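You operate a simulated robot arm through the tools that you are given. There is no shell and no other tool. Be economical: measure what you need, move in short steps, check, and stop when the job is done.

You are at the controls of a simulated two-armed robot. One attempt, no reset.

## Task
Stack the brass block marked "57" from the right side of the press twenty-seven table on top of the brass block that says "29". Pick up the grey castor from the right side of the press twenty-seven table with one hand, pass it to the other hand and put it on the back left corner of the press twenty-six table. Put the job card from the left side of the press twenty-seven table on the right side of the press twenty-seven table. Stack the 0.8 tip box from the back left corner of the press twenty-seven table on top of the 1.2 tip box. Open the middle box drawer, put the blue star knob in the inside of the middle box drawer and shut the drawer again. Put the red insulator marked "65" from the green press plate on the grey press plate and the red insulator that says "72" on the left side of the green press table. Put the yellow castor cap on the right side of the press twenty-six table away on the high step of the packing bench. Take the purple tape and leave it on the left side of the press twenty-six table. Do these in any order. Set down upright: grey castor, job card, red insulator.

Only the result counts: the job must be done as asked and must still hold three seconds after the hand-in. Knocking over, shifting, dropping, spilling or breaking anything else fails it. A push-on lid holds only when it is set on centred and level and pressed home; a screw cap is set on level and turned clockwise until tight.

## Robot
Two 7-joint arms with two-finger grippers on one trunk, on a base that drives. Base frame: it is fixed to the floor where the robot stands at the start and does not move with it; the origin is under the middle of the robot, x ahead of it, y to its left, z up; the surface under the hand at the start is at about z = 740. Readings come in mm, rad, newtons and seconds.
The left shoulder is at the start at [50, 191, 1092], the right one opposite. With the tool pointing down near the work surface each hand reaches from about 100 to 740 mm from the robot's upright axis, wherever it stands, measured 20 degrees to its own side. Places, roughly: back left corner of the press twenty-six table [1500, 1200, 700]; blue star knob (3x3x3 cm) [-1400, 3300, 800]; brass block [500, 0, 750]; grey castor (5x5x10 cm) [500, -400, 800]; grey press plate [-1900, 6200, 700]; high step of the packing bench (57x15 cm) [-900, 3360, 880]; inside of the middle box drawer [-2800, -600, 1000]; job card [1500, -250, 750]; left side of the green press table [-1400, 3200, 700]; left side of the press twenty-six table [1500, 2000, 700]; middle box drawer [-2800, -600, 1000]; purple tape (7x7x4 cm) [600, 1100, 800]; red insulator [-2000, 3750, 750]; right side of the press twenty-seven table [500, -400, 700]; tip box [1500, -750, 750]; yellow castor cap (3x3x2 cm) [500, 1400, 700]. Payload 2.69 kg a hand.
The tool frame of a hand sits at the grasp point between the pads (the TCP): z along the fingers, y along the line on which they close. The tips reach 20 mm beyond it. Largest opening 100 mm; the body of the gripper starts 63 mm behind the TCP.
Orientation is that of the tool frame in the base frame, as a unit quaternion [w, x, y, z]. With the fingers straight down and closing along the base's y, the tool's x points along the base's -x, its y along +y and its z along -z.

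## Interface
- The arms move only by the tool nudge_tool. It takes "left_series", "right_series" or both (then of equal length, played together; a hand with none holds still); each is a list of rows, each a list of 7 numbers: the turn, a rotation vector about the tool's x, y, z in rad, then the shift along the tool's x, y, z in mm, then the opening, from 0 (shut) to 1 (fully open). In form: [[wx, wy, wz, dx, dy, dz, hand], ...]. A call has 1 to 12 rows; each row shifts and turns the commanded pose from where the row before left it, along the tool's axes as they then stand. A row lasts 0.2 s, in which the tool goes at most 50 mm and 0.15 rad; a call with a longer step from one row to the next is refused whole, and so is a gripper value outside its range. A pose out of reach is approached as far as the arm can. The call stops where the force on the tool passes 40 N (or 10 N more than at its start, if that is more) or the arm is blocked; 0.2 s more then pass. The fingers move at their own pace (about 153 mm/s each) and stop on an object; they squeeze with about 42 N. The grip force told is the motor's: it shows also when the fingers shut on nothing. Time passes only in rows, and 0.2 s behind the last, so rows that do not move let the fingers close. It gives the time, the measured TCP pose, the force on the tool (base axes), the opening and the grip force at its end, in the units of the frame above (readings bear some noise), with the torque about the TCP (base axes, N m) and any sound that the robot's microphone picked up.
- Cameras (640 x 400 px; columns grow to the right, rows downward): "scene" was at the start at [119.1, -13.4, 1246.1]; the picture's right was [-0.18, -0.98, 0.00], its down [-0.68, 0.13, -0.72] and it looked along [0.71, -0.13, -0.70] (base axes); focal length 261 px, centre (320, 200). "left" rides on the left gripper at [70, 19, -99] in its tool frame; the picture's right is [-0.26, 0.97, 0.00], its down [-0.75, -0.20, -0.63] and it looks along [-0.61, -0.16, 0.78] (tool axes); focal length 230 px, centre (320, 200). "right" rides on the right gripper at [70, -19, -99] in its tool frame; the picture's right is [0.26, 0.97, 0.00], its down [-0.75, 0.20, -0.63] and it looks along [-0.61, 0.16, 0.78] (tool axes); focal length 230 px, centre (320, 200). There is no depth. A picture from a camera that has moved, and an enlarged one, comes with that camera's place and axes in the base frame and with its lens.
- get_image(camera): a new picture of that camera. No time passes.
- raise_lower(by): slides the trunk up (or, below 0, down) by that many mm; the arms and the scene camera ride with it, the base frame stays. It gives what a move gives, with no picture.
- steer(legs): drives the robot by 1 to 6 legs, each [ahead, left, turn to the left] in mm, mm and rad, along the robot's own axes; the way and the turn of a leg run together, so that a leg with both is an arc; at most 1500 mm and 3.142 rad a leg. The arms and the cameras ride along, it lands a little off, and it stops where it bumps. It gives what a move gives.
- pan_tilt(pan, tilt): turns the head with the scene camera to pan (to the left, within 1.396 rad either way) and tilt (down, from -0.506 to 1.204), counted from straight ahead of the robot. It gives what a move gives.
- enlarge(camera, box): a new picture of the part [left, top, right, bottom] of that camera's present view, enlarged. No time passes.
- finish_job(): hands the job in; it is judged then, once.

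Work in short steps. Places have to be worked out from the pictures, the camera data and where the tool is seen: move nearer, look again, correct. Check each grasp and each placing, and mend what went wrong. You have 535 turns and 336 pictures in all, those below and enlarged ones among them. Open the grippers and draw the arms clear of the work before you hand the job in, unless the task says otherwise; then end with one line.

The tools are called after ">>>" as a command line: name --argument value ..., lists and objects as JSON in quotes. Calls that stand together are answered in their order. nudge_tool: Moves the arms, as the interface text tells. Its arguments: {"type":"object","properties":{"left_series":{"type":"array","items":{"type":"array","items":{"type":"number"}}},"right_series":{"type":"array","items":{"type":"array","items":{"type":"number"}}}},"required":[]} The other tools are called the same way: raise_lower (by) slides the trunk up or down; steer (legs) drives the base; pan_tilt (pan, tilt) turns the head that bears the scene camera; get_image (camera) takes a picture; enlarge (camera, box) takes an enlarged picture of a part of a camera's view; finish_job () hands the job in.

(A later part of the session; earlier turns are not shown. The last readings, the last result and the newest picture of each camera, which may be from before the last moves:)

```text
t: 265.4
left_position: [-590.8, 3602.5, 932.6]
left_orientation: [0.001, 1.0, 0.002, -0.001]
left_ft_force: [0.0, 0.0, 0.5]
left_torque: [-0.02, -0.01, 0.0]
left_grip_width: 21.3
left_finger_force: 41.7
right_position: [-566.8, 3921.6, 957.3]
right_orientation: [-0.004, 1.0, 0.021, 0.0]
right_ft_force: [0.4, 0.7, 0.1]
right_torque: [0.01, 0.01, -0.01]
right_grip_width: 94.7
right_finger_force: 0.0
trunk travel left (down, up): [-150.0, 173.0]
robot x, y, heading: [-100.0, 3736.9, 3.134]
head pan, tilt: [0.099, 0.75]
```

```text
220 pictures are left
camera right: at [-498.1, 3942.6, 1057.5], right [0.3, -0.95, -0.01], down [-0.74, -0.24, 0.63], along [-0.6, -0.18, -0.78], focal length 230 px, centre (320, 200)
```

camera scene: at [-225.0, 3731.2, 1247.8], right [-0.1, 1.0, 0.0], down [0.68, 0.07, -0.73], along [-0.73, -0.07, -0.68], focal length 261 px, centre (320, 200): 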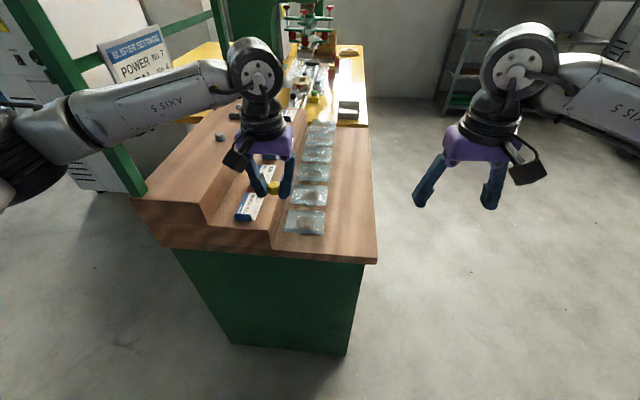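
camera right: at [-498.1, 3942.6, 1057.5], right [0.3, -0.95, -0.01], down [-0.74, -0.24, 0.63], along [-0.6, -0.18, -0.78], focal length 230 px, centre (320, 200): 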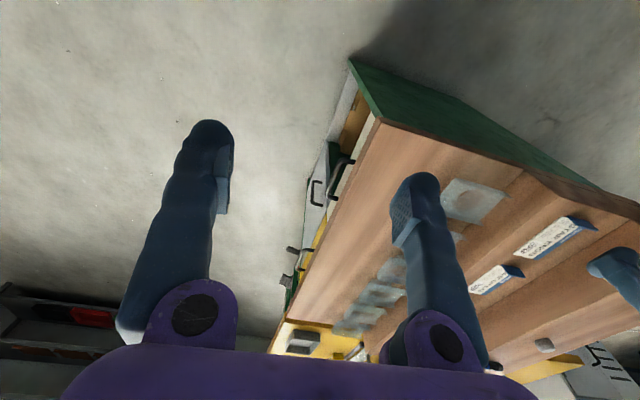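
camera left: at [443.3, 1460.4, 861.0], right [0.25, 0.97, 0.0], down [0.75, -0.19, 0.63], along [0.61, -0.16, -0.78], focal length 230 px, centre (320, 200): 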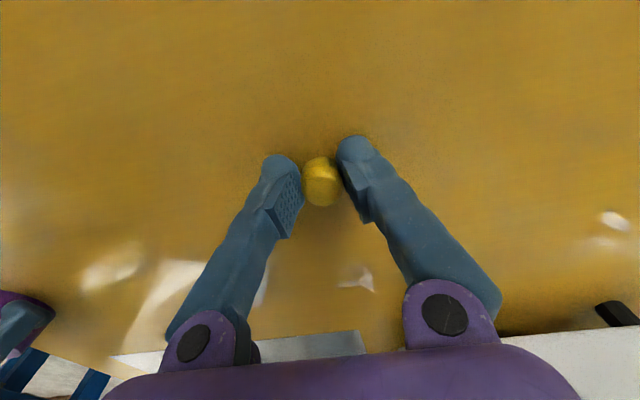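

Low step surface ≈ z 735, free strip y 3705–3829. I bring the left hand over (−670,3768), right hand moving aside, and lower most of the way.

>>> nudge_tool --left_series '[[0, 0, 0, -20, -41.5, 0, 0.1], [0, 0, 0, -20, -41.5, 0, 0.1], [0, 0, 0, -20, -41.5, 0, 0.1], [0, 0, 0, -20, -41.5, 0, 0.1], [0, 0, 0, 0, 0, 45, 0.1], [0, 0, 0, 0, 0, 45, 0.1], [0, 0, 0, 0, 0, 45, 0.1], [0, 0, 0, 0, 0, 15, 0.1], [0, 0, 0, 0, 0, 0, 0.1]]' --right_series '[[0, 0, 0, 0, -30, 0, 0.9], [0, 0, 0, 0, -30, 0, 0.9], [0, 0, 0, 0, -30, 0, 0.9], [0, 0, 0, 0, -30, 0, 0.9], [0, 0, 0, 0, 0, 0, 0.9], [0, 0, 0, 0, 0, 0, 0.9], [0, 0, 0, 0, 0, 0, 0.9], [0, 0, 0, 0, 0, 0, 0.9], [0, 0, 0, 0, 0, 0, 0.9]]'

>>> get_image --camera "left"

>>> get_image --camera "scene"

```text
t: 267.4
left_position: [-671.2, 3768.7, 783.6]
left_orientation: [0.0, 1.0, 0.001, -0.001]
left_ft_force: [-0.2, -0.7, 0.0]
left_torque: [0.01, 0.01, 0.01]
left_grip_width: 21.1
left_finger_force: 42.3
right_position: [-573.1, 4041.0, 957.2]
right_orientation: [-0.004, 1.0, 0.021, -0.001]
right_ft_force: [0.3, -0.3, 0.1]
right_torque: [0.0, 0.03, 0.01]
right_grip_width: 90.1
right_finger_force: 0.1
trunk travel left (down, up): [-150.0, 173.0]
robot x, y, heading: [-102.0, 3737.0, 3.142]
head pan, tilt: [0.099, 0.75]
```

```text
219 pictures are left
camera left: at [-603.0, 3752.6, 881.0], right [-0.26, -0.97, 0.0], down [-0.75, 0.2, 0.63], along [-0.61, 0.16, -0.78], focal length 230 px, centre (320, 200)
```

left: 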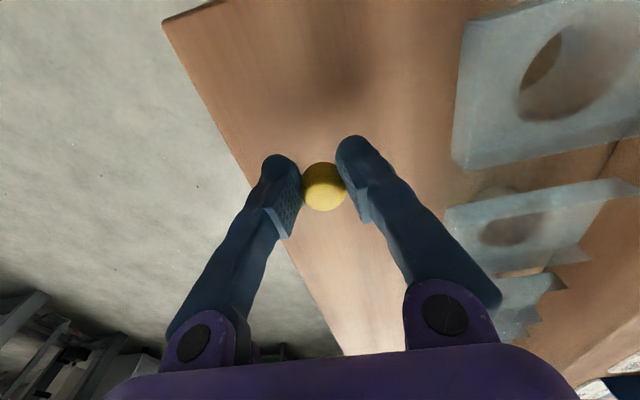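

```text
218 pictures are left
camera scene: at [-224.9, 3731.2, 1247.7], right [-0.1, 1.0, 0.0], down [0.68, 0.07, -0.73], along [-0.73, -0.07, -0.68], focal length 261 px, centre (320, 200)
```

scene: 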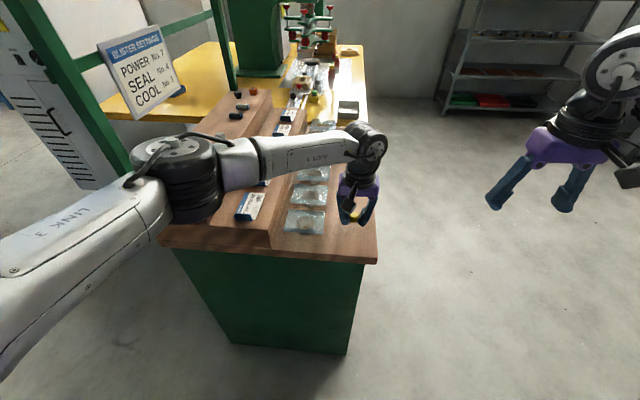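

I lower slowly to contact.

>>> nudge_tool --left_series '[[0, 0, 0, 0, 0, 8, 0.1], [0, 0, 0, 0, 0, 6, 0.1], [0, 0, 0, 0, 0, 3, 0.1], [0, 0, 0, 0, 0, 2, 0.1], [0, 0, 0, 0, 0, 0, 0.1]]'

```text
t: 268.6
left_position: [-670.6, 3767.8, 763.1]
left_orientation: [-0.001, 1.0, 0.0, -0.001]
left_ft_force: [0.3, 1.1, -0.8]
left_torque: [0.0, -0.03, 0.03]
left_grip_width: 21.2
left_finger_force: 42.0
right_position: [-571.0, 4042.2, 957.8]
right_orientation: [-0.003, 1.0, 0.021, 0.0]
right_ft_force: [0.4, -0.7, 0.2]
right_torque: [0.0, -0.03, 0.02]
right_grip_width: 89.8
right_finger_force: 0.0
trunk travel left (down, up): [-150.0, 173.0]
robot x, y, heading: [-102.5, 3737.2, 3.146]
head pan, tilt: [0.099, 0.75]
```

>>> nudge_tool --left_series '[[0, 0, 0, 0, 0, 2, 0.1], [0, 0, 0, 0, 0, 2, 0.1], [0, 0, 0, 0, 0, 2, 0.1], [0, 0, 0, 0, 0, 0, 0.1]]'

>>> get_image --camera "left"

```text
t: 269.6
left_position: [-670.9, 3770.5, 759.5]
left_orientation: [0.0, 1.0, 0.002, -0.002]
left_ft_force: [-0.3, -0.3, 7.4]
left_torque: [-0.01, 0.03, -0.01]
left_grip_width: 21.4
left_finger_force: 42.3
right_position: [-571.2, 4041.7, 958.2]
right_orientation: [-0.005, 1.0, 0.021, -0.001]
right_ft_force: [0.3, -0.3, -0.3]
right_torque: [0.01, -0.01, 0.02]
right_grip_width: 90.0
right_finger_force: 0.1
trunk travel left (down, up): [-150.0, 173.0]
robot x, y, heading: [-99.8, 3734.0, 3.14]
head pan, tilt: [0.099, 0.75]
```

```text
217 pictures are left
camera left: at [-602.4, 3752.3, 856.9], right [-0.26, -0.97, 0.0], down [-0.75, 0.2, 0.63], along [-0.61, 0.16, -0.78], focal length 230 px, centre (320, 200)
```

left: 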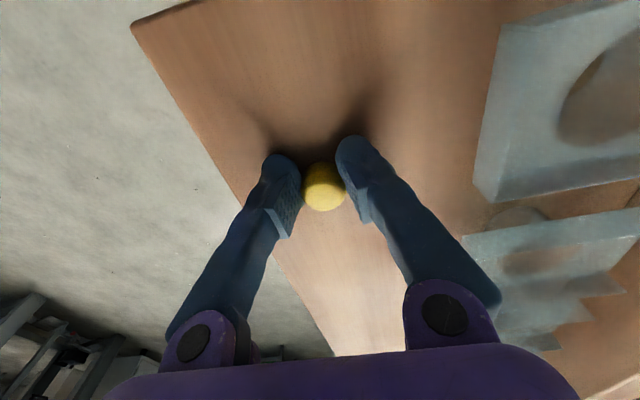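

Contact. I release, raise and swing the left hand back.

>>> nudge_tool --left_series '[[0, 0, 0, 0, 0, -1, 0.25], [0, 0, 0, 0, 0, 0, 0.5], [0, 0, 0, 0, 0, -40, 0.5], [0, 0, 0, 0, 0, -50, 0.5], [0, 0, 0, 0, 0, -50, 0.5], [0, 0, 0, 20, 0, -40, 0.5], [0, 0, 0, 40, 20, 0, 0.5], [0, 0, 0, 40, 20, 0, 0.5], [0, 0, 0, 40, 20, 0, 0.5], [0, 0, 0, 40, 20, 0, 0.5]]'

>>> enlarge --camera "scene" --box '[260, 140, 420, 280]'

```text
t: 271.8
left_position: [-490.8, 3689.2, 937.6]
left_orientation: [0.0, 1.0, 0.002, -0.001]
left_ft_force: [0.2, -0.5, -0.2]
left_torque: [0.01, 0.02, -0.02]
left_grip_width: 50.2
left_finger_force: 0.0
right_position: [-571.1, 4041.7, 959.5]
right_orientation: [-0.005, 1.0, 0.021, -0.001]
right_ft_force: [-0.9, 0.0, 0.3]
right_torque: [-0.01, 0.0, 0.01]
right_grip_width: 89.9
right_finger_force: 0.0
trunk travel left (down, up): [-150.0, 173.0]
robot x, y, heading: [-99.3, 3735.7, 3.142]
head pan, tilt: [0.099, 0.75]
```

```text
2.86 times, centred on (340, 210) of scene
camera zoom: at [-224.6, 3730.8, 1247.8], right [-0.1, 1.0, 0.0], down [0.68, 0.07, -0.73], along [-0.73, -0.07, -0.68], focal length 747 px, centre (263, 171)
```

zoom: 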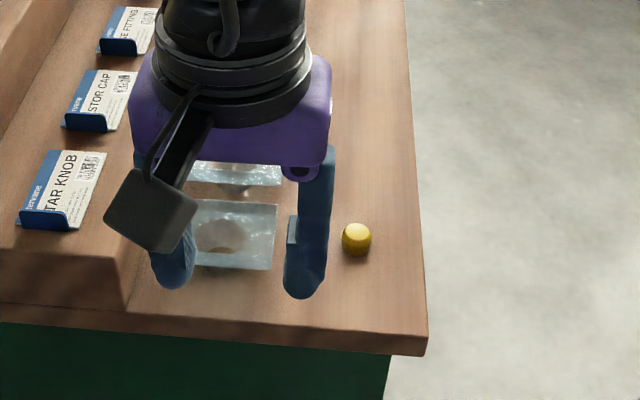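

The cap sits at (−671,3771). I move the left hand clear and bring the right hand over it.

>>> nudge_tool --left_series '[[0, 0, 0, 5, 20, 0, 0.5], [0, 0, 0, 5, 20, 0, 0.5], [0, 0, 0, 5, 20, 0, 0.5], [0, 0, 0, 0, 20, 0, 0.5], [0, 0, 0, 0, 0, 0, 0.5], [0, 0, 0, 0, 0, 0, 0.5], [0, 0, 0, 0, 0, 0, 0.5], [0, 0, 0, 0, 0, 0, 0.5]]' --right_series '[[0, 0, 0, -16, 38.2, 12, 0.6], [0, 0, 0, -16, 38.2, 12, 0.6], [0, 0, 0, -16, 38.2, 12, 0.6], [0, 0, 0, -16, 38.2, 12, 0.6], [0, 0, 0, -16, 38.2, 12, 0.6], [0, 0, 0, -16, 38.2, 12, 0.6], [0, 0, 0, -16, 38.2, 12, 0.6], [0, 0, 0, 0, 0, 0, 0.6]]'

>>> get_image --camera "right"

```text
t: 273.6
left_position: [-475.0, 3610.4, 939.2]
left_orientation: [0.0, 1.0, 0.001, -0.001]
left_ft_force: [-0.1, 0.7, -0.3]
left_torque: [0.0, 0.03, -0.01]
left_grip_width: 49.9
left_finger_force: 0.0
right_position: [-671.4, 3770.9, 872.6]
right_orientation: [-0.004, 1.0, 0.02, -0.001]
right_ft_force: [0.2, -0.3, 0.4]
right_torque: [0.0, 0.02, 0.02]
right_grip_width: 59.8
right_finger_force: 0.1
trunk travel left (down, up): [-150.0, 173.0]
robot x, y, heading: [-100.6, 3734.9, 3.139]
head pan, tilt: [0.099, 0.75]
```

```text
215 pictures are left
camera right: at [-603.6, 3791.1, 973.0], right [0.3, -0.95, -0.01], down [-0.74, -0.24, 0.63], along [-0.6, -0.18, -0.78], focal length 230 px, centre (320, 200)
```

right: 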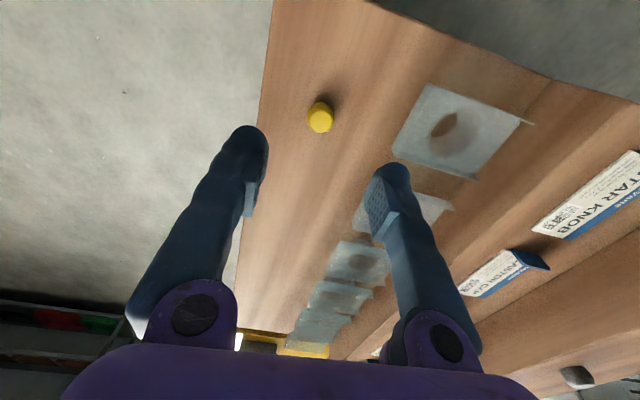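

Aligned. I descend and grip with the right hand, then lift.

>>> nudge_tool --right_series '[[0, 0, 0, -2, 0, 45, 0.6], [0, 0, 0, 0, 0, 45, 0.6], [0, 0, 0, 0, 0, 20, 0.6], [0, 0, 0, 0, 0, 1, 0.6], [0, 0, 0, 0, 0, 0, 0.1], [0, 0, 0, 0, 0, 0, 0.1], [0, 0, 0, 0, 0, 0, 0.1], [0, 0, 0, 0, 0, -45, 0.1], [0, 0, 0, 0, 0, -50, 0.1], [0, 0, 0, 0, 0, -50, 0.1], [0, 0, 0, 0, 0, -50, 0.1], [0, 0, 0, 0, 0, 0, 0.1]]'

>>> get_image --camera "right"

```text
t: 276.2
left_position: [-476.0, 3610.2, 939.1]
left_orientation: [0.0, 1.0, 0.001, -0.001]
left_ft_force: [1.0, 0.0, -0.6]
left_torque: [0.01, -0.03, -0.01]
left_grip_width: 50.0
left_finger_force: 0.0
right_position: [-673.4, 3771.4, 956.6]
right_orientation: [-0.004, 1.0, 0.021, -0.001]
right_ft_force: [-0.4, -0.3, -0.6]
right_torque: [-0.05, 0.0, -0.01]
right_grip_width: 21.5
right_finger_force: 41.7
trunk travel left (down, up): [-150.0, 173.0]
robot x, y, heading: [-103.4, 3737.2, 3.138]
head pan, tilt: [0.099, 0.75]
```

```text
214 pictures are left
camera right: at [-605.4, 3791.7, 1057.3], right [0.3, -0.95, -0.01], down [-0.74, -0.24, 0.63], along [-0.6, -0.18, -0.78], focal length 230 px, centre (320, 200)
```

right: 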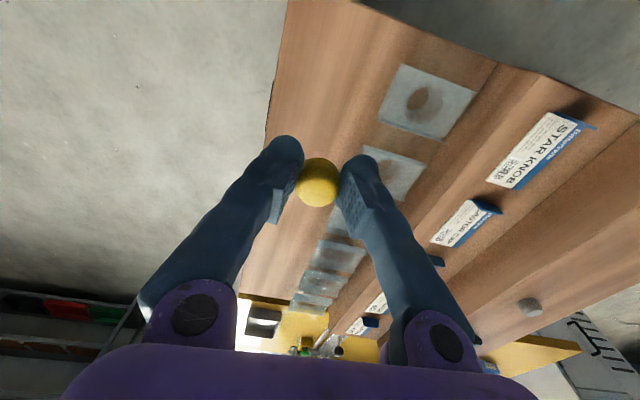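

The cap is in the right hand. I raise it, tuck the left hand back and strafe left 250 mm.

>>> nudge_tool --left_series '[[0, 0, 0, 30, 0, -20, 0.5], [0, 0, 0, 30, 0, -20, 0.5]]' --right_series '[[0, 0, 0, 0, 0, -25, 0.1], [0, 0, 0, 0, 0, -25, 0.1]]'

>>> steer --legs '[[0, 250, 0]]'

>>> pan_tilt --pan 0.1 --tilt 0.6

>>> get_image --camera "scene"

>>> get_image --camera "right"

```text
t: 276.8
left_position: [-415.9, 3609.6, 978.4]
left_orientation: [0.0, 1.0, 0.001, -0.001]
left_ft_force: [0.4, -0.1, -1.0]
left_torque: [0.01, 0.01, 0.01]
left_grip_width: 50.0
left_finger_force: 0.1
right_position: [-673.2, 3769.0, 1005.5]
right_orientation: [-0.004, 1.0, 0.021, -0.001]
right_ft_force: [-0.4, 0.9, -0.8]
right_torque: [0.04, 0.02, 0.0]
right_grip_width: 21.6
right_finger_force: 41.7
trunk travel left (down, up): [-150.0, 173.0]
robot x, y, heading: [-101.8, 3740.3, 3.142]
head pan, tilt: [0.099, 0.75]
```

```text
t: 279.6
left_position: [-415.5, 3359.5, 978.6]
left_orientation: [0.0, 1.0, 0.002, -0.001]
left_ft_force: [0.4, -0.6, -0.1]
left_torque: [0.0, 0.01, 0.01]
left_grip_width: 50.0
left_finger_force: 0.2
right_position: [-674.9, 3520.5, 1004.9]
right_orientation: [-0.004, 1.0, 0.021, 0.0]
right_ft_force: [-0.5, 0.0, 0.1]
right_torque: [-0.03, -0.04, 0.0]
right_grip_width: 21.2
right_finger_force: 42.7
trunk travel left (down, up): [-150.0, 173.0]
robot x, y, heading: [-101.1, 3489.9, 3.141]
head pan, tilt: [0.099, 0.75]
```

```text
t: 280.3
left_position: [-416.5, 3360.7, 980.0]
left_orientation: [0.001, 1.0, 0.001, -0.002]
left_ft_force: [1.0, -0.8, 0.4]
left_torque: [0.0, -0.03, 0.01]
left_grip_width: 50.1
left_finger_force: 0.0
right_position: [-674.3, 3521.5, 1006.2]
right_orientation: [-0.005, 1.0, 0.021, 0.0]
right_ft_force: [1.0, -0.2, -0.2]
right_torque: [-0.01, 0.04, -0.03]
right_grip_width: 21.5
right_finger_force: 42.2
trunk travel left (down, up): [-150.0, 173.0]
robot x, y, heading: [-102.1, 3492.7, 3.146]
head pan, tilt: [0.099, 0.6]
```

```text
213 pictures are left
camera scene: at [-230.6, 3481.6, 1260.6], right [-0.1, 1.0, 0.0], down [0.56, 0.06, -0.82], along [-0.82, -0.08, -0.57], focal length 261 px, centre (320, 200)
```

scene: 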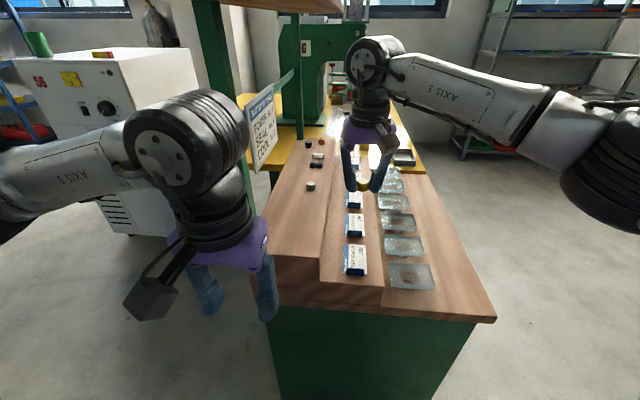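

```text
212 pictures are left
camera right: at [-605.7, 3541.6, 1105.9], right [0.3, -0.95, -0.01], down [-0.74, -0.24, 0.63], along [-0.6, -0.18, -0.78], focal length 230 px, centre (320, 200)
```

right: 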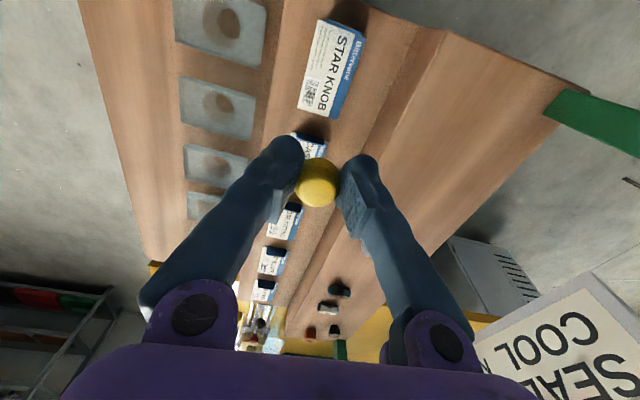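

A sign hangs near y≈3320 (x −640…−810), so I aim for y≈3402, x≈−655, 80 mm clear of it. I move over and lower to ~15 mm above the step.

>>> nudge_tool --right_series '[[0, 0, 0, 4.7, 40.1, 0, 0.1], [0, 0, 0, 4.7, 40.1, 0, 0.1], [0, 0, 0, 4.7, 40.1, 0, 0.1], [0, 0, 0, 0, 0, 30, 0.1], [0, 0, 0, 0, 0, 30, 0.1], [0, 0, 0, 0, 0, 25, 0.1], [0, 0, 0, 0, 0, 0, 0.1]]'

>>> get_image --camera "right"

>>> get_image --camera "scene"

```text
t: 281.9
left_position: [-415.2, 3361.1, 980.3]
left_orientation: [0.001, 1.0, 0.001, 0.0]
left_ft_force: [0.3, -0.4, 0.4]
left_torque: [0.02, 0.0, 0.01]
left_grip_width: 50.1
left_finger_force: 0.1
right_position: [-655.1, 3402.0, 919.4]
right_orientation: [-0.004, 1.0, 0.021, -0.002]
right_ft_force: [0.2, -0.6, 1.3]
right_torque: [0.04, -0.01, -0.01]
right_grip_width: 21.1
right_finger_force: 41.7
trunk travel left (down, up): [-150.0, 173.0]
robot x, y, heading: [-101.3, 3487.4, 3.138]
head pan, tilt: [0.099, 0.6]
```

```text
211 pictures are left
camera right: at [-586.7, 3422.9, 1019.4], right [0.3, -0.95, -0.01], down [-0.74, -0.24, 0.63], along [-0.6, -0.18, -0.78], focal length 230 px, centre (320, 200)
```

right: 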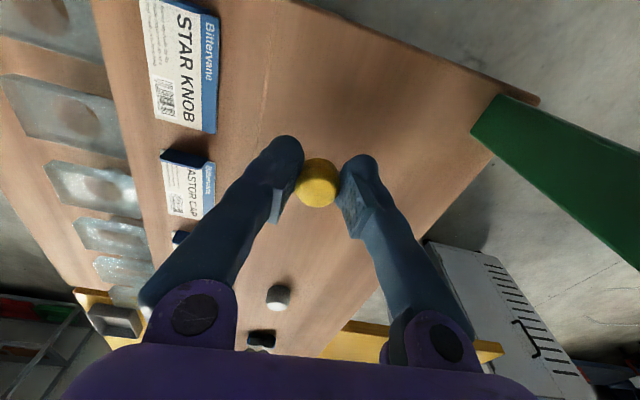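

```text
210 pictures are left
camera scene: at [-230.5, 3481.6, 1260.6], right [-0.1, 1.0, 0.0], down [0.56, 0.06, -0.83], along [-0.82, -0.08, -0.56], focal length 261 px, centre (320, 200)
```

scene: 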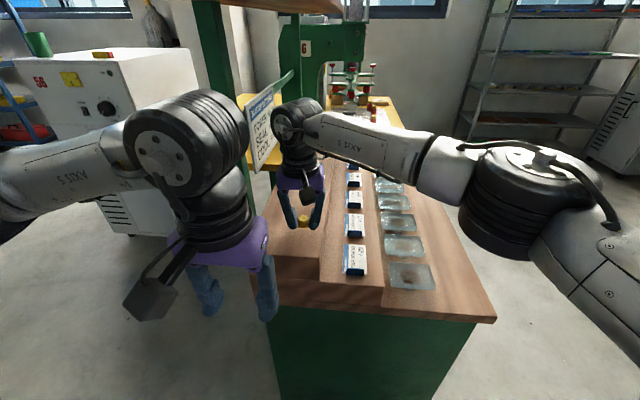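

Over the high step. I lower gently to contact.

>>> nudge_tool --right_series '[[0, 0, 0, 0, 0, 8, 0.1], [0, 0, 0, 0, 0, 4, 0.1], [0, 0, 0, 0, 0, 2, 0.1], [0, 0, 0, 0, 0, 2, 0.1], [0, 0, 0, 0, 0, 0, 0.1]]'

```text
t: 283.1
left_position: [-416.3, 3359.2, 978.6]
left_orientation: [0.0, 1.0, 0.0, -0.001]
left_ft_force: [-0.2, -0.1, 0.0]
left_torque: [-0.01, -0.03, 0.0]
left_grip_width: 50.0
left_finger_force: 0.0
right_position: [-655.3, 3402.4, 903.2]
right_orientation: [-0.004, 1.0, 0.021, 0.001]
right_ft_force: [0.0, 0.1, 0.3]
right_torque: [-0.01, -0.03, 0.02]
right_grip_width: 21.5
right_finger_force: 41.8
trunk travel left (down, up): [-150.0, 173.0]
robot x, y, heading: [-102.2, 3489.2, 3.136]
head pan, tilt: [0.099, 0.6]
```

>>> nudge_tool --right_series '[[0, 0, 0, 0, 0, 2, 0.1], [0, 0, 0, 0, 0, 2, 0.1], [0, 0, 0, 0, 0, 2, 0.1], [0, 0, 0, 0, 0, 0, 0.1]]'

```text
t: 284.1
left_position: [-415.6, 3361.1, 980.0]
left_orientation: [0.0, 1.0, 0.001, -0.001]
left_ft_force: [0.9, 0.8, -0.4]
left_torque: [0.02, 0.01, 0.0]
left_grip_width: 49.9
left_finger_force: 0.1
right_position: [-656.1, 3402.7, 898.3]
right_orientation: [-0.004, 1.0, 0.02, -0.001]
right_ft_force: [-0.1, 0.3, 11.3]
right_torque: [-0.01, 0.06, 0.02]
right_grip_width: 21.3
right_finger_force: 42.2
trunk travel left (down, up): [-150.0, 173.0]
robot x, y, heading: [-98.8, 3488.9, 3.137]
head pan, tilt: [0.099, 0.6]
```

Contact at 11 N. I release, rise and check.

>>> nudge_tool --right_series '[[0, 0, 0, 0, 0, -1, 0.25], [0, 0, 0, 0, 0, 0, 0.45], [0, 0, 0, 0, 0, -40, 0.45], [0, 0, 0, 0, 0, -40, 0.45], [0, 0, 0, 0, -20, -30, 0.45], [0, 0, 0, 0, -40, 0, 0.45], [0, 0, 0, 0, -40, 0, 0.45], [0, 0, 0, 40, -30, 0, 0.45], [0, 0, 0, 40, -30, 0, 0.45], [0, 0, 0, 40, -30, 0, 0.45]]'

>>> enlarge --camera "scene" --box '[250, 140, 450, 300]'

```text
t: 286.3
left_position: [-414.2, 3361.4, 978.5]
left_orientation: [0.001, 1.0, 0.001, -0.001]
left_ft_force: [-0.4, -0.5, 0.0]
left_torque: [-0.02, 0.0, 0.02]
left_grip_width: 50.1
left_finger_force: 0.1
right_position: [-540.9, 3596.4, 1011.3]
right_orientation: [-0.004, 1.0, 0.02, 0.0]
right_ft_force: [-0.5, 0.3, 0.1]
right_torque: [0.03, -0.01, -0.02]
right_grip_width: 45.3
right_finger_force: 0.1
trunk travel left (down, up): [-150.0, 173.0]
robot x, y, heading: [-101.0, 3489.1, 3.142]
head pan, tilt: [0.099, 0.6]
```

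```text
2.50 times, centred on (350, 220) of scene
camera zoom: at [-230.1, 3482.3, 1260.7], right [-0.1, 1.0, 0.0], down [0.56, 0.06, -0.83], along [-0.82, -0.08, -0.56], focal length 654 px, centre (245, 150)
```

zoom: 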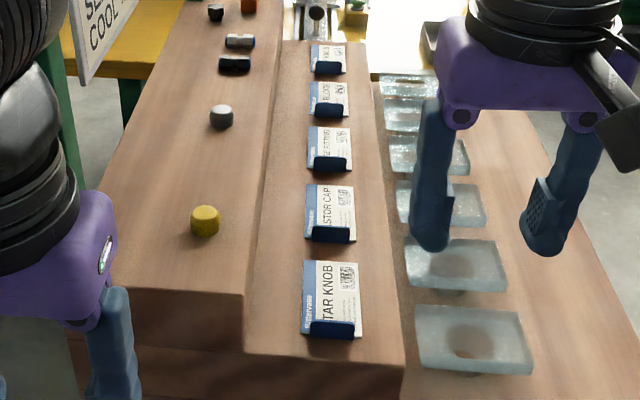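

The cap is on the high step. Now I back out and go around the south side of the bench to look at the green press table.

>>> steer --legs '[[-300, 0, 0], [0, 950, 0], [700, 0, 0]]'

>>> pan_tilt --pan -0.4 --tilt 0.5

>>> get_image --camera "scene"

```text
t: 300.1
left_position: [-816.5, 2409.3, 978.8]
left_orientation: [0.001, 1.0, -0.002, 0.0]
left_ft_force: [-0.1, 0.2, 0.1]
left_torque: [0.01, -0.02, 0.0]
left_grip_width: 49.9
left_finger_force: 0.1
right_position: [-941.3, 2643.5, 1010.8]
right_orientation: [-0.003, 1.0, 0.017, 0.0]
right_ft_force: [0.1, 0.4, 0.1]
right_torque: [0.02, 0.0, 0.03]
right_grip_width: 44.9
right_finger_force: 0.2
trunk travel left (down, up): [-150.0, 173.0]
robot x, y, heading: [-499.3, 2540.7, 3.135]
head pan, tilt: [0.099, 0.6]
```

```text
t: 301.0
left_position: [-815.8, 2409.9, 977.9]
left_orientation: [0.0, 1.0, -0.002, 0.0]
left_ft_force: [-0.6, 0.3, -0.6]
left_torque: [0.02, -0.03, -0.04]
left_grip_width: 49.9
left_finger_force: 0.1
right_position: [-941.4, 2644.0, 1011.5]
right_orientation: [-0.004, 1.0, 0.018, -0.001]
right_ft_force: [0.5, -0.6, -0.6]
right_torque: [-0.01, -0.01, 0.04]
right_grip_width: 44.9
right_finger_force: 0.1
trunk travel left (down, up): [-150.0, 173.0]
robot x, y, heading: [-499.7, 2534.5, 3.134]
head pan, tilt: [-0.4, 0.499]
```

```text
208 pictures are left
camera scene: at [-625.3, 2573.1, 1269.7], right [0.39, 0.92, 0.0], down [0.44, -0.19, -0.88], along [-0.81, 0.35, -0.48], focal length 261 px, centre (320, 200)
```

scene: 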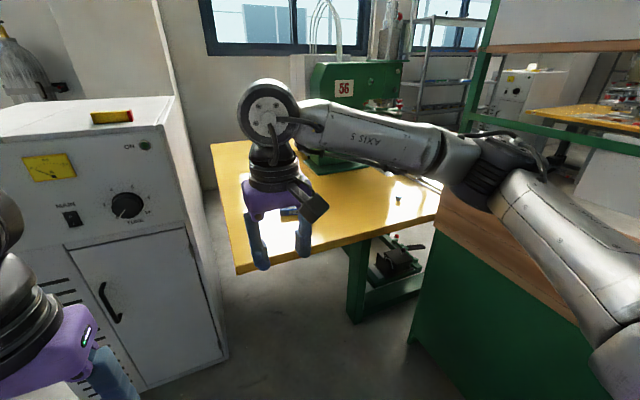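

The green press table's east edge is x≈−1223 and the blue knob sits at ≈(−1385,3256), tight beside the bench posts. The right arm nearly straight from (−770,2790) keeps its elbow south of the posts. I move there.

>>> steer --legs '[[270, -250, 0.007]]'

>>> pan_tilt --pan -0.5 --tilt 0.6

>>> get_image --camera "scene"

>>> get_image --camera "right"

```text
t: 303.8
left_position: [-1084.3, 2656.1, 978.9]
left_orientation: [0.001, 1.0, 0.001, 0.0]
left_ft_force: [-0.9, 0.0, -0.6]
left_torque: [-0.01, 0.03, 0.01]
left_grip_width: 50.3
left_finger_force: 0.1
right_position: [-1211.4, 2890.1, 1011.2]
right_orientation: [-0.004, 1.0, 0.021, 0.0]
right_ft_force: [-0.6, 0.6, 0.2]
right_torque: [0.01, 0.01, 0.0]
right_grip_width: 44.8
right_finger_force: 0.1
trunk travel left (down, up): [-150.0, 173.0]
robot x, y, heading: [-768.9, 2784.9, -3.142]
head pan, tilt: [-0.4, 0.499]
```

```text
t: 304.5
left_position: [-1083.5, 2655.3, 980.1]
left_orientation: [0.0, 1.0, 0.002, 0.0]
left_ft_force: [-0.4, 0.5, 0.1]
left_torque: [-0.01, -0.03, 0.02]
left_grip_width: 50.0
left_finger_force: 0.2
right_position: [-1210.8, 2890.3, 1010.5]
right_orientation: [-0.004, 1.0, 0.021, -0.001]
right_ft_force: [-0.3, -1.0, -0.2]
right_torque: [0.03, 0.01, 0.0]
right_grip_width: 45.1
right_finger_force: 0.0
trunk travel left (down, up): [-150.0, 173.0]
robot x, y, heading: [-770.1, 2785.7, -3.141]
head pan, tilt: [-0.499, 0.6]
```

```text
207 pictures are left
camera scene: at [-888.2, 2828.4, 1260.7], right [0.48, 0.88, 0.0], down [0.5, -0.27, -0.83], along [-0.73, 0.39, -0.56], focal length 261 px, centre (320, 200)
```

scene: 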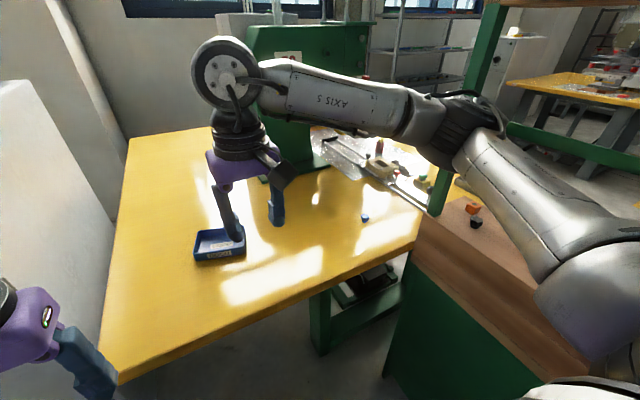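

```text
206 pictures are left
camera right: at [-1141.6, 2911.2, 1110.9], right [0.3, -0.95, -0.01], down [-0.74, -0.24, 0.63], along [-0.6, -0.18, -0.78], focal length 230 px, centre (320, 200)
```

right: 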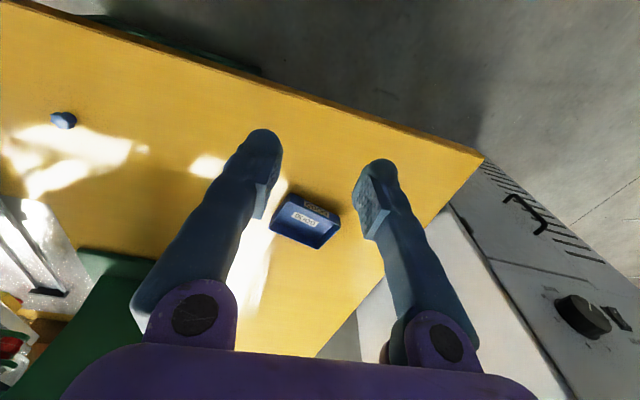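

I zoom to confirm the knob, then begin extending the right arm toward it.

>>> enlarge --camera "scene" --box '[340, 195, 390, 235]'

>>> nudge_tool --right_series '[[0, 0, 0, -17.9, -41.3, 8, 0.7], [0, 0, 0, -17.9, -41.3, 8, 0.7], [0, 0, 0, -17.9, -41.3, 8, 0.7], [0, 0, 0, -17.9, -41.3, 8, 0.7], [0, 0, 0, -17.9, -41.3, 8, 0.7]]'

>>> get_image --camera "scene"

```text
10.00 times, centred on (365, 215) of scene
camera zoom: at [-888.2, 2828.4, 1260.7], right [0.48, 0.88, 0.0], down [0.5, -0.27, -0.83], along [-0.73, 0.39, -0.56], focal length 2614 px, centre (-130, 50)
```

zoom: 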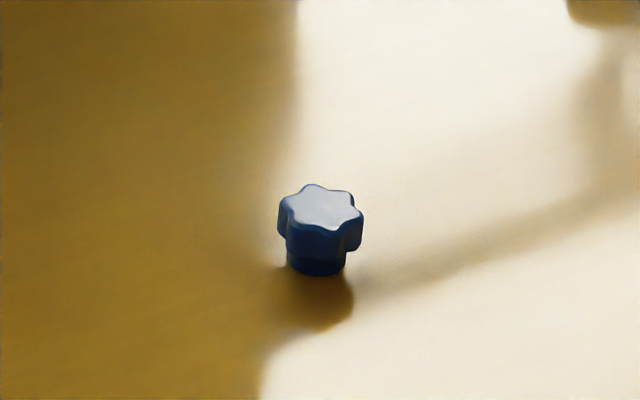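

```text
t: 305.9
left_position: [-1082.6, 2633.5, 977.0]
left_orientation: [-0.008, 1.0, 0.01, 0.0]
left_ft_force: [0.0, -1.2, -0.7]
left_torque: [0.05, -0.02, 0.01]
left_grip_width: 50.1
left_finger_force: 0.0
right_position: [-1317.8, 3044.7, 978.7]
right_orientation: [-0.012, 0.998, 0.055, -0.002]
right_ft_force: [0.1, 0.9, 0.5]
right_torque: [-0.06, -0.06, 0.04]
right_grip_width: 70.1
right_finger_force: 0.1
trunk travel left (down, up): [-150.0, 173.0]
robot x, y, heading: [-765.9, 2781.4, -3.112]
head pan, tilt: [-0.499, 0.6]
stopped in row 5 (right hand): the arm was blocked; the commanded pose is now the measured one
```

```text
204 pictures are left
camera scene: at [-890.8, 2804.9, 1261.8], right [0.46, 0.89, 0.02], down [0.5, -0.25, -0.83], along [-0.73, 0.39, -0.56], focal length 261 px, centre (320, 200)
```

scene: 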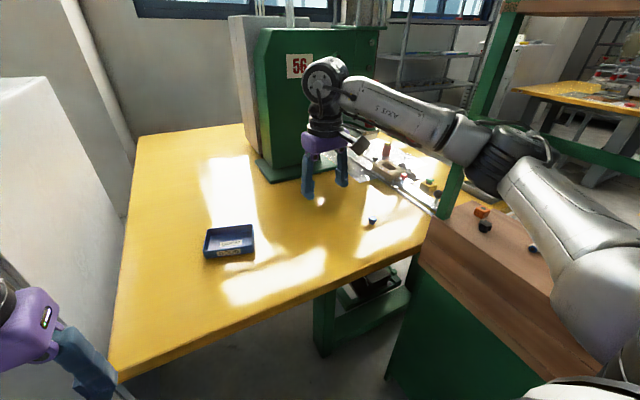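

The elbow touched the bench post; I retract at once, then reposition a bit further so that the arm can be almost straight.

>>> nudge_tool --right_series '[[0, 0, 0, 18, 41, 0, 0.7], [0, 0, 0, 18, 41, 0, 0.7], [0, 0, 0, 18, 41, 0, 0.7], [0, 0, 0, 0, 30, 0, 0.7]]'

>>> steer --legs '[[0, 50, -0.03]]'

>>> get_image --camera "scene"

```text
t: 306.9
left_position: [-1084.8, 2649.4, 978.5]
left_orientation: [0.0, 1.0, 0.007, 0.001]
left_ft_force: [0.4, -0.2, -0.1]
left_torque: [0.0, 0.04, 0.01]
left_grip_width: 50.1
left_finger_force: 0.1
right_position: [-1247.1, 2922.4, 970.6]
right_orientation: [-0.003, 0.999, 0.042, -0.001]
right_ft_force: [0.3, 0.2, -0.5]
right_torque: [0.02, 0.01, 0.01]
right_grip_width: 69.8
right_finger_force: 0.0
trunk travel left (down, up): [-150.0, 173.0]
robot x, y, heading: [-768.7, 2783.0, -3.132]
head pan, tilt: [-0.499, 0.6]
```

```text
t: 308.0
left_position: [-1087.2, 2610.0, 978.3]
left_orientation: [0.0, 1.0, -0.008, -0.001]
left_ft_force: [-0.4, -1.1, 0.5]
left_torque: [0.02, -0.02, -0.01]
left_grip_width: 50.0
left_finger_force: 0.1
right_position: [-1242.1, 2884.9, 971.1]
right_orientation: [-0.003, 1.0, 0.029, -0.001]
right_ft_force: [0.4, 0.9, 0.4]
right_torque: [0.03, -0.02, -0.01]
right_grip_width: 69.9
right_finger_force: 0.1
trunk travel left (down, up): [-150.0, 173.0]
robot x, y, heading: [-766.7, 2730.7, 3.121]
head pan, tilt: [-0.499, 0.6]
```

```text
203 pictures are left
camera scene: at [-888.7, 2778.5, 1260.6], right [0.49, 0.87, 0.0], down [0.49, -0.28, -0.83], along [-0.72, 0.41, -0.56], focal length 261 px, centre (320, 200)
```

scene: 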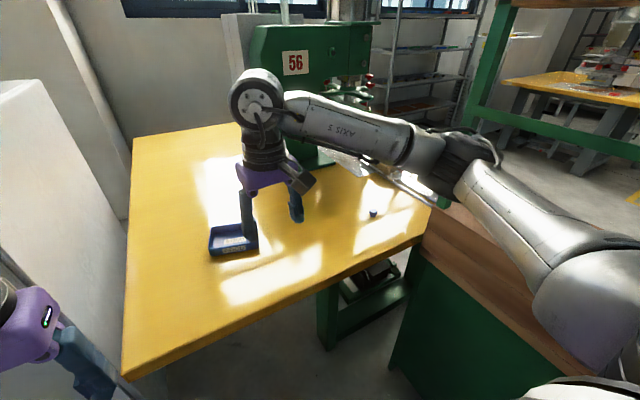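

I drive 25 mm forward, then extend the arm west first so it is nearly straight before swinging north.

>>> steer --legs '[[25, 0, 0]]'

>>> nudge_tool --right_series '[[0, 0, 0, -38.4, -10, 0, 0.7], [0, 0, 0, -38.4, -10, 0, 0.7], [0, 0, 0, -38.4, -10, 0, 0.7], [0, 0, 0, -38.4, -15, 0, 0.7], [0, 0, 0, -38.4, -15, 0, 0.7]]'

>>> get_image --camera "scene"

```text
t: 308.8
left_position: [-1112.9, 2610.3, 978.0]
left_orientation: [0.0, 1.0, -0.008, 0.0]
left_ft_force: [-0.4, -0.1, 0.8]
left_torque: [-0.02, -0.04, 0.02]
left_grip_width: 50.1
left_finger_force: 0.1
right_position: [-1267.5, 2887.4, 971.5]
right_orientation: [-0.003, 1.0, 0.029, -0.001]
right_ft_force: [-0.4, -0.6, -0.6]
right_torque: [0.0, 0.0, 0.01]
right_grip_width: 69.9
right_finger_force: 0.0
trunk travel left (down, up): [-150.0, 173.0]
robot x, y, heading: [-795.9, 2734.8, 3.121]
head pan, tilt: [-0.499, 0.6]
```

```text
t: 310.0
left_position: [-1112.1, 2611.0, 977.6]
left_orientation: [-0.001, 1.0, -0.008, 0.0]
left_ft_force: [0.8, -1.1, -0.4]
left_torque: [0.0, 0.01, 0.0]
left_grip_width: 50.1
left_finger_force: 0.0
right_position: [-1461.6, 2935.2, 972.5]
right_orientation: [-0.004, 1.0, 0.03, -0.001]
right_ft_force: [0.4, 0.4, -0.6]
right_torque: [-0.04, -0.02, -0.01]
right_grip_width: 70.0
right_finger_force: 0.1
trunk travel left (down, up): [-150.0, 173.0]
robot x, y, heading: [-795.7, 2735.7, 3.121]
head pan, tilt: [-0.499, 0.6]
```

```text
202 pictures are left
camera scene: at [-913.8, 2778.7, 1260.6], right [0.49, 0.87, 0.0], down [0.49, -0.28, -0.83], along [-0.72, 0.41, -0.56], focal length 261 px, centre (320, 200)
```

scene: 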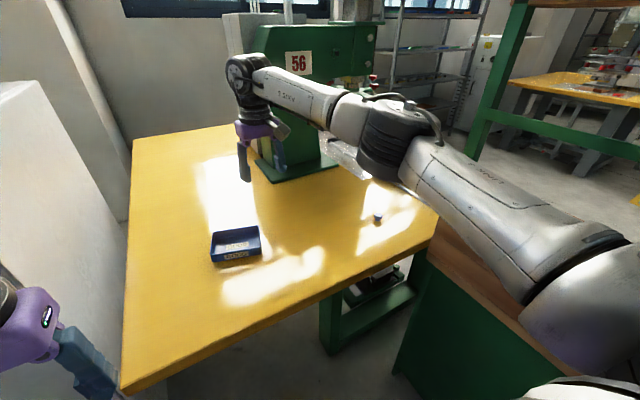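

The arm is nearly straight and clear of the post. I swing north in an arc.

>>> nudge_tool --right_series '[[0, 0, 0, 1.8, -45, 0, 0.7], [0, 0, 0, 1.8, -45, 0, 0.7], [0, 0, 0, 11.4, -35, 0, 0.7], [0, 0, 0, 11.4, -35, 0, 0.7], [0, 0, 0, 11.4, -35, 0, 0.7]]'

>>> get_image --camera "scene"

>>> get_image --camera "right"

```text
t: 311.2
left_position: [-1112.8, 2610.5, 979.1]
left_orientation: [0.0, 1.0, -0.009, 0.0]
left_ft_force: [-0.1, -1.1, 0.8]
left_torque: [-0.01, -0.03, 0.04]
left_grip_width: 50.0
left_finger_force: 0.0
right_position: [-1439.2, 3120.7, 971.8]
right_orientation: [-0.004, 1.0, 0.029, -0.001]
right_ft_force: [-0.6, 0.0, -0.5]
right_torque: [0.0, 0.0, 0.01]
right_grip_width: 70.2
right_finger_force: 0.0
right hand out of reach, approached as far as the arm can: row 5
trunk travel left (down, up): [-150.0, 173.0]
robot x, y, heading: [-794.3, 2732.7, 3.125]
head pan, tilt: [-0.499, 0.6]
```

```text
201 pictures are left
camera scene: at [-913.6, 2779.2, 1260.6], right [0.5, 0.87, 0.0], down [0.49, -0.28, -0.83], along [-0.72, 0.41, -0.56], focal length 261 px, centre (320, 200)
```

scene: 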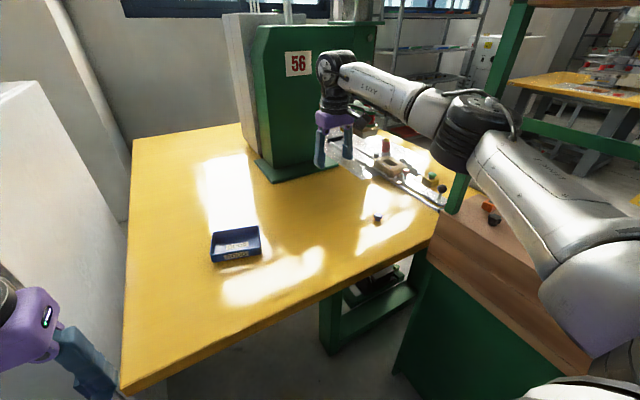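

```text
200 pictures are left
camera right: at [-1370.6, 3142.4, 1072.7], right [0.31, -0.95, -0.01], down [-0.74, -0.25, 0.63], along [-0.6, -0.19, -0.78], focal length 230 px, centre (320, 200)
```

right: 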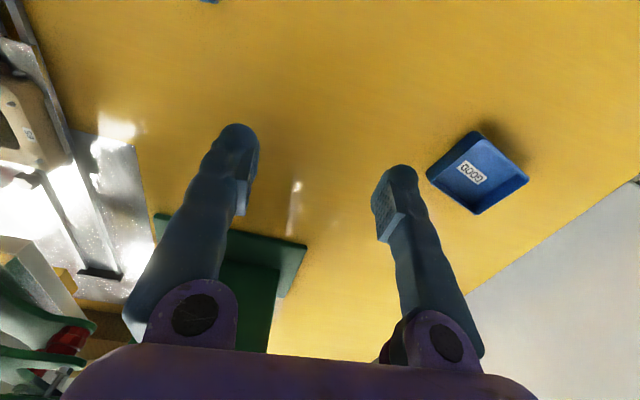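

Reach limit at this height; I descend while swinging the rest of the way.

>>> nudge_tool --right_series '[[0, 0, 0, 14.7, -28, 35, 0.7], [0, 0, 0, 14.7, -28, 35, 0.7], [0, 0, 0, 14.7, -31, 35, 0.7], [0, 0, 0, 12, -31, 15, 0.7], [0, 0, 0, 0, 0, 0, 0.7]]'

>>> get_image --camera "scene"

>>> get_image --camera "right"

```text
t: 312.4
left_position: [-1112.6, 2611.4, 979.8]
left_orientation: [0.001, 1.0, -0.008, 0.001]
left_ft_force: [-1.4, 0.7, 0.0]
left_torque: [0.03, 0.03, -0.01]
left_grip_width: 50.3
left_finger_force: 0.0
right_position: [-1425.4, 3149.4, 937.6]
right_orientation: [-0.004, 1.0, 0.028, -0.001]
right_ft_force: [0.3, -0.6, 0.4]
right_torque: [-0.02, 0.01, 0.01]
right_grip_width: 69.8
right_finger_force: 0.0
right hand out of reach, approached as far as the arm can: row 2, 3, 4
trunk travel left (down, up): [-150.0, 173.0]
robot x, y, heading: [-796.9, 2732.2, 3.122]
head pan, tilt: [-0.499, 0.6]
```

```text
199 pictures are left
camera scene: at [-913.5, 2779.5, 1260.6], right [0.5, 0.87, 0.0], down [0.49, -0.28, -0.83], along [-0.72, 0.41, -0.56], focal length 261 px, centre (320, 200)
```

scene: 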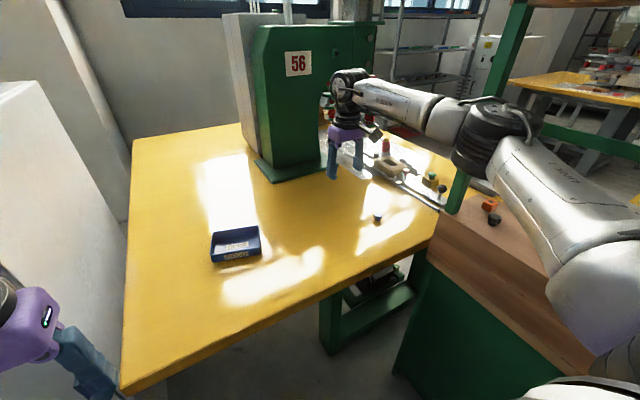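

```text
198 pictures are left
camera right: at [-1356.8, 3170.5, 1037.7], right [0.31, -0.95, -0.01], down [-0.74, -0.25, 0.63], along [-0.6, -0.19, -0.78], focal length 230 px, centre (320, 200)
```

right: 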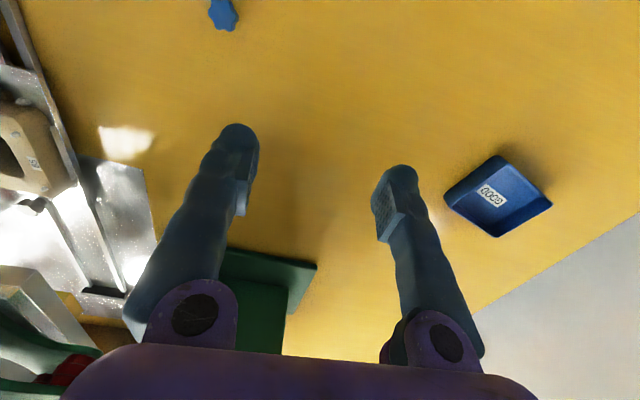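

Probably a wrist-yaw limit rather than distance. I turn the hand to follow the arm direction and try again.

>>> nudge_tool --right_series '[[0, 0, 0.14, 0, 0, 20, 0.7], [0, 0, 0.14, 0, 0, 20, 0.7], [0, 0, 0.14, 0, 0, 20, 0.7], [0, 0, 0, 0, 0, 0, 0.7]]'

```text
t: 313.4
left_position: [-1112.9, 2611.8, 979.5]
left_orientation: [0.0, 1.0, -0.009, 0.0]
left_ft_force: [-0.4, -0.6, -0.3]
left_torque: [-0.01, -0.02, -0.03]
left_grip_width: 49.7
left_finger_force: 0.1
right_position: [-1425.7, 3148.3, 877.4]
right_orientation: [-0.003, 0.983, -0.181, -0.002]
right_ft_force: [0.3, 0.7, -0.8]
right_torque: [0.0, 0.0, 0.0]
right_grip_width: 70.1
right_finger_force: 0.0
trunk travel left (down, up): [-150.0, 173.0]
robot x, y, heading: [-793.5, 2736.9, 3.119]
head pan, tilt: [-0.499, 0.6]
```

>>> nudge_tool --right_series '[[0, 0, 0, -0.7, -37, 10, 0.7], [0, 0, 0, -0.7, -37, 10, 0.7], [0, 0, 0, -0.7, -37, 10, 0.7], [0, 0, 0, 0, 0, 0, 0.7]]'

>>> get_image --camera "right"

>>> get_image --camera "scene"

```text
t: 314.4
left_position: [-1112.8, 2610.8, 979.6]
left_orientation: [0.0, 1.0, -0.008, 0.0]
left_ft_force: [0.7, 0.6, -0.1]
left_torque: [0.0, -0.01, 0.01]
left_grip_width: 50.0
left_finger_force: 0.1
right_position: [-1387.2, 3252.9, 847.5]
right_orientation: [-0.003, 0.984, -0.18, -0.002]
right_ft_force: [-0.1, 0.9, 0.3]
right_torque: [0.02, -0.02, -0.01]
right_grip_width: 70.0
right_finger_force: 0.1
trunk travel left (down, up): [-150.0, 173.0]
robot x, y, heading: [-795.3, 2734.0, 3.113]
head pan, tilt: [-0.499, 0.6]
```

```text
197 pictures are left
camera right: at [-1315.8, 3245.2, 946.6], right [-0.1, -0.99, -0.01], down [-0.77, 0.07, 0.63], along [-0.63, 0.07, -0.78], focal length 230 px, centre (320, 200)
```

right: 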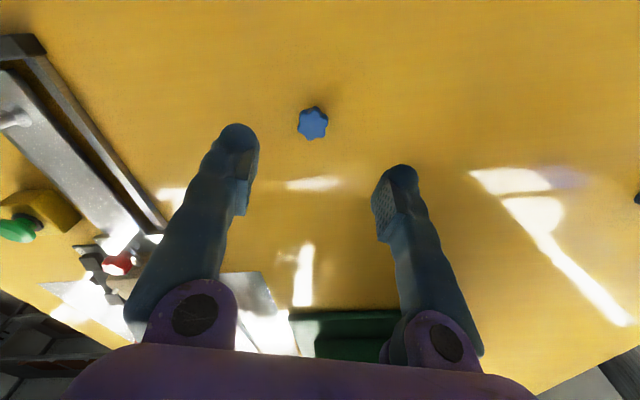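

```text
196 pictures are left
camera scene: at [-913.6, 2779.2, 1260.6], right [0.49, 0.87, 0.0], down [0.49, -0.28, -0.83], along [-0.72, 0.41, -0.56], focal length 261 px, centre (320, 200)
```

scene: 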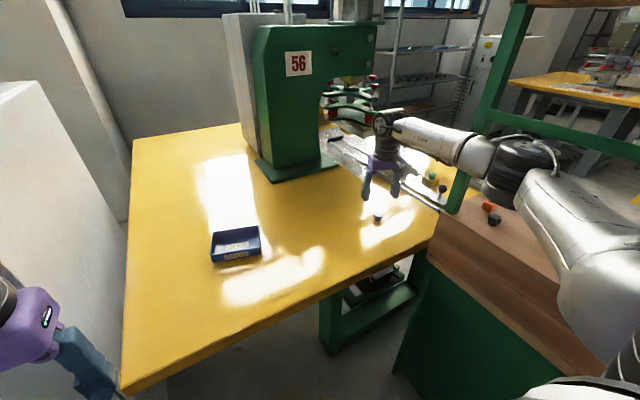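

Knob at (−1383,3259). I trim and descend, then grip.

>>> nudge_tool --right_series '[[0, 0, 0, 1.6, -7, 30, 0.7], [0, 0, 0, 0, 0, 30, 0.7], [0, 0, 0, 0, 0, 22, 0.7], [0, 0, 0, 0, 0, 0, 0.1], [0, 0, 0, 0, 0, 0, 0.1], [0, 0, 0, 0, 0, 0, 0.1]]'

>>> get_image --camera "right"

```text
t: 315.8
left_position: [-1112.0, 2611.5, 977.8]
left_orientation: [0.0, 1.0, -0.008, 0.0]
left_ft_force: [-0.4, 0.3, 0.3]
left_torque: [0.02, 0.03, 0.0]
left_grip_width: 50.0
left_finger_force: 0.0
right_position: [-1383.0, 3259.7, 765.7]
right_orientation: [-0.002, 0.984, -0.181, -0.001]
right_ft_force: [-0.2, 0.8, -0.4]
right_torque: [0.01, -0.04, -0.01]
right_grip_width: 21.3
right_finger_force: 42.3
trunk travel left (down, up): [-150.0, 173.0]
robot x, y, heading: [-796.9, 2731.4, 3.114]
head pan, tilt: [-0.499, 0.6]
```

```text
195 pictures are left
camera right: at [-1311.6, 3252.3, 864.9], right [-0.1, -0.99, -0.01], down [-0.77, 0.07, 0.63], along [-0.63, 0.07, -0.78], focal length 230 px, centre (320, 200)
```

right: 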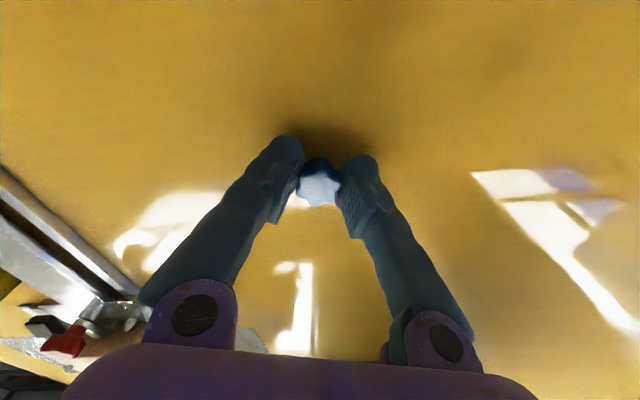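

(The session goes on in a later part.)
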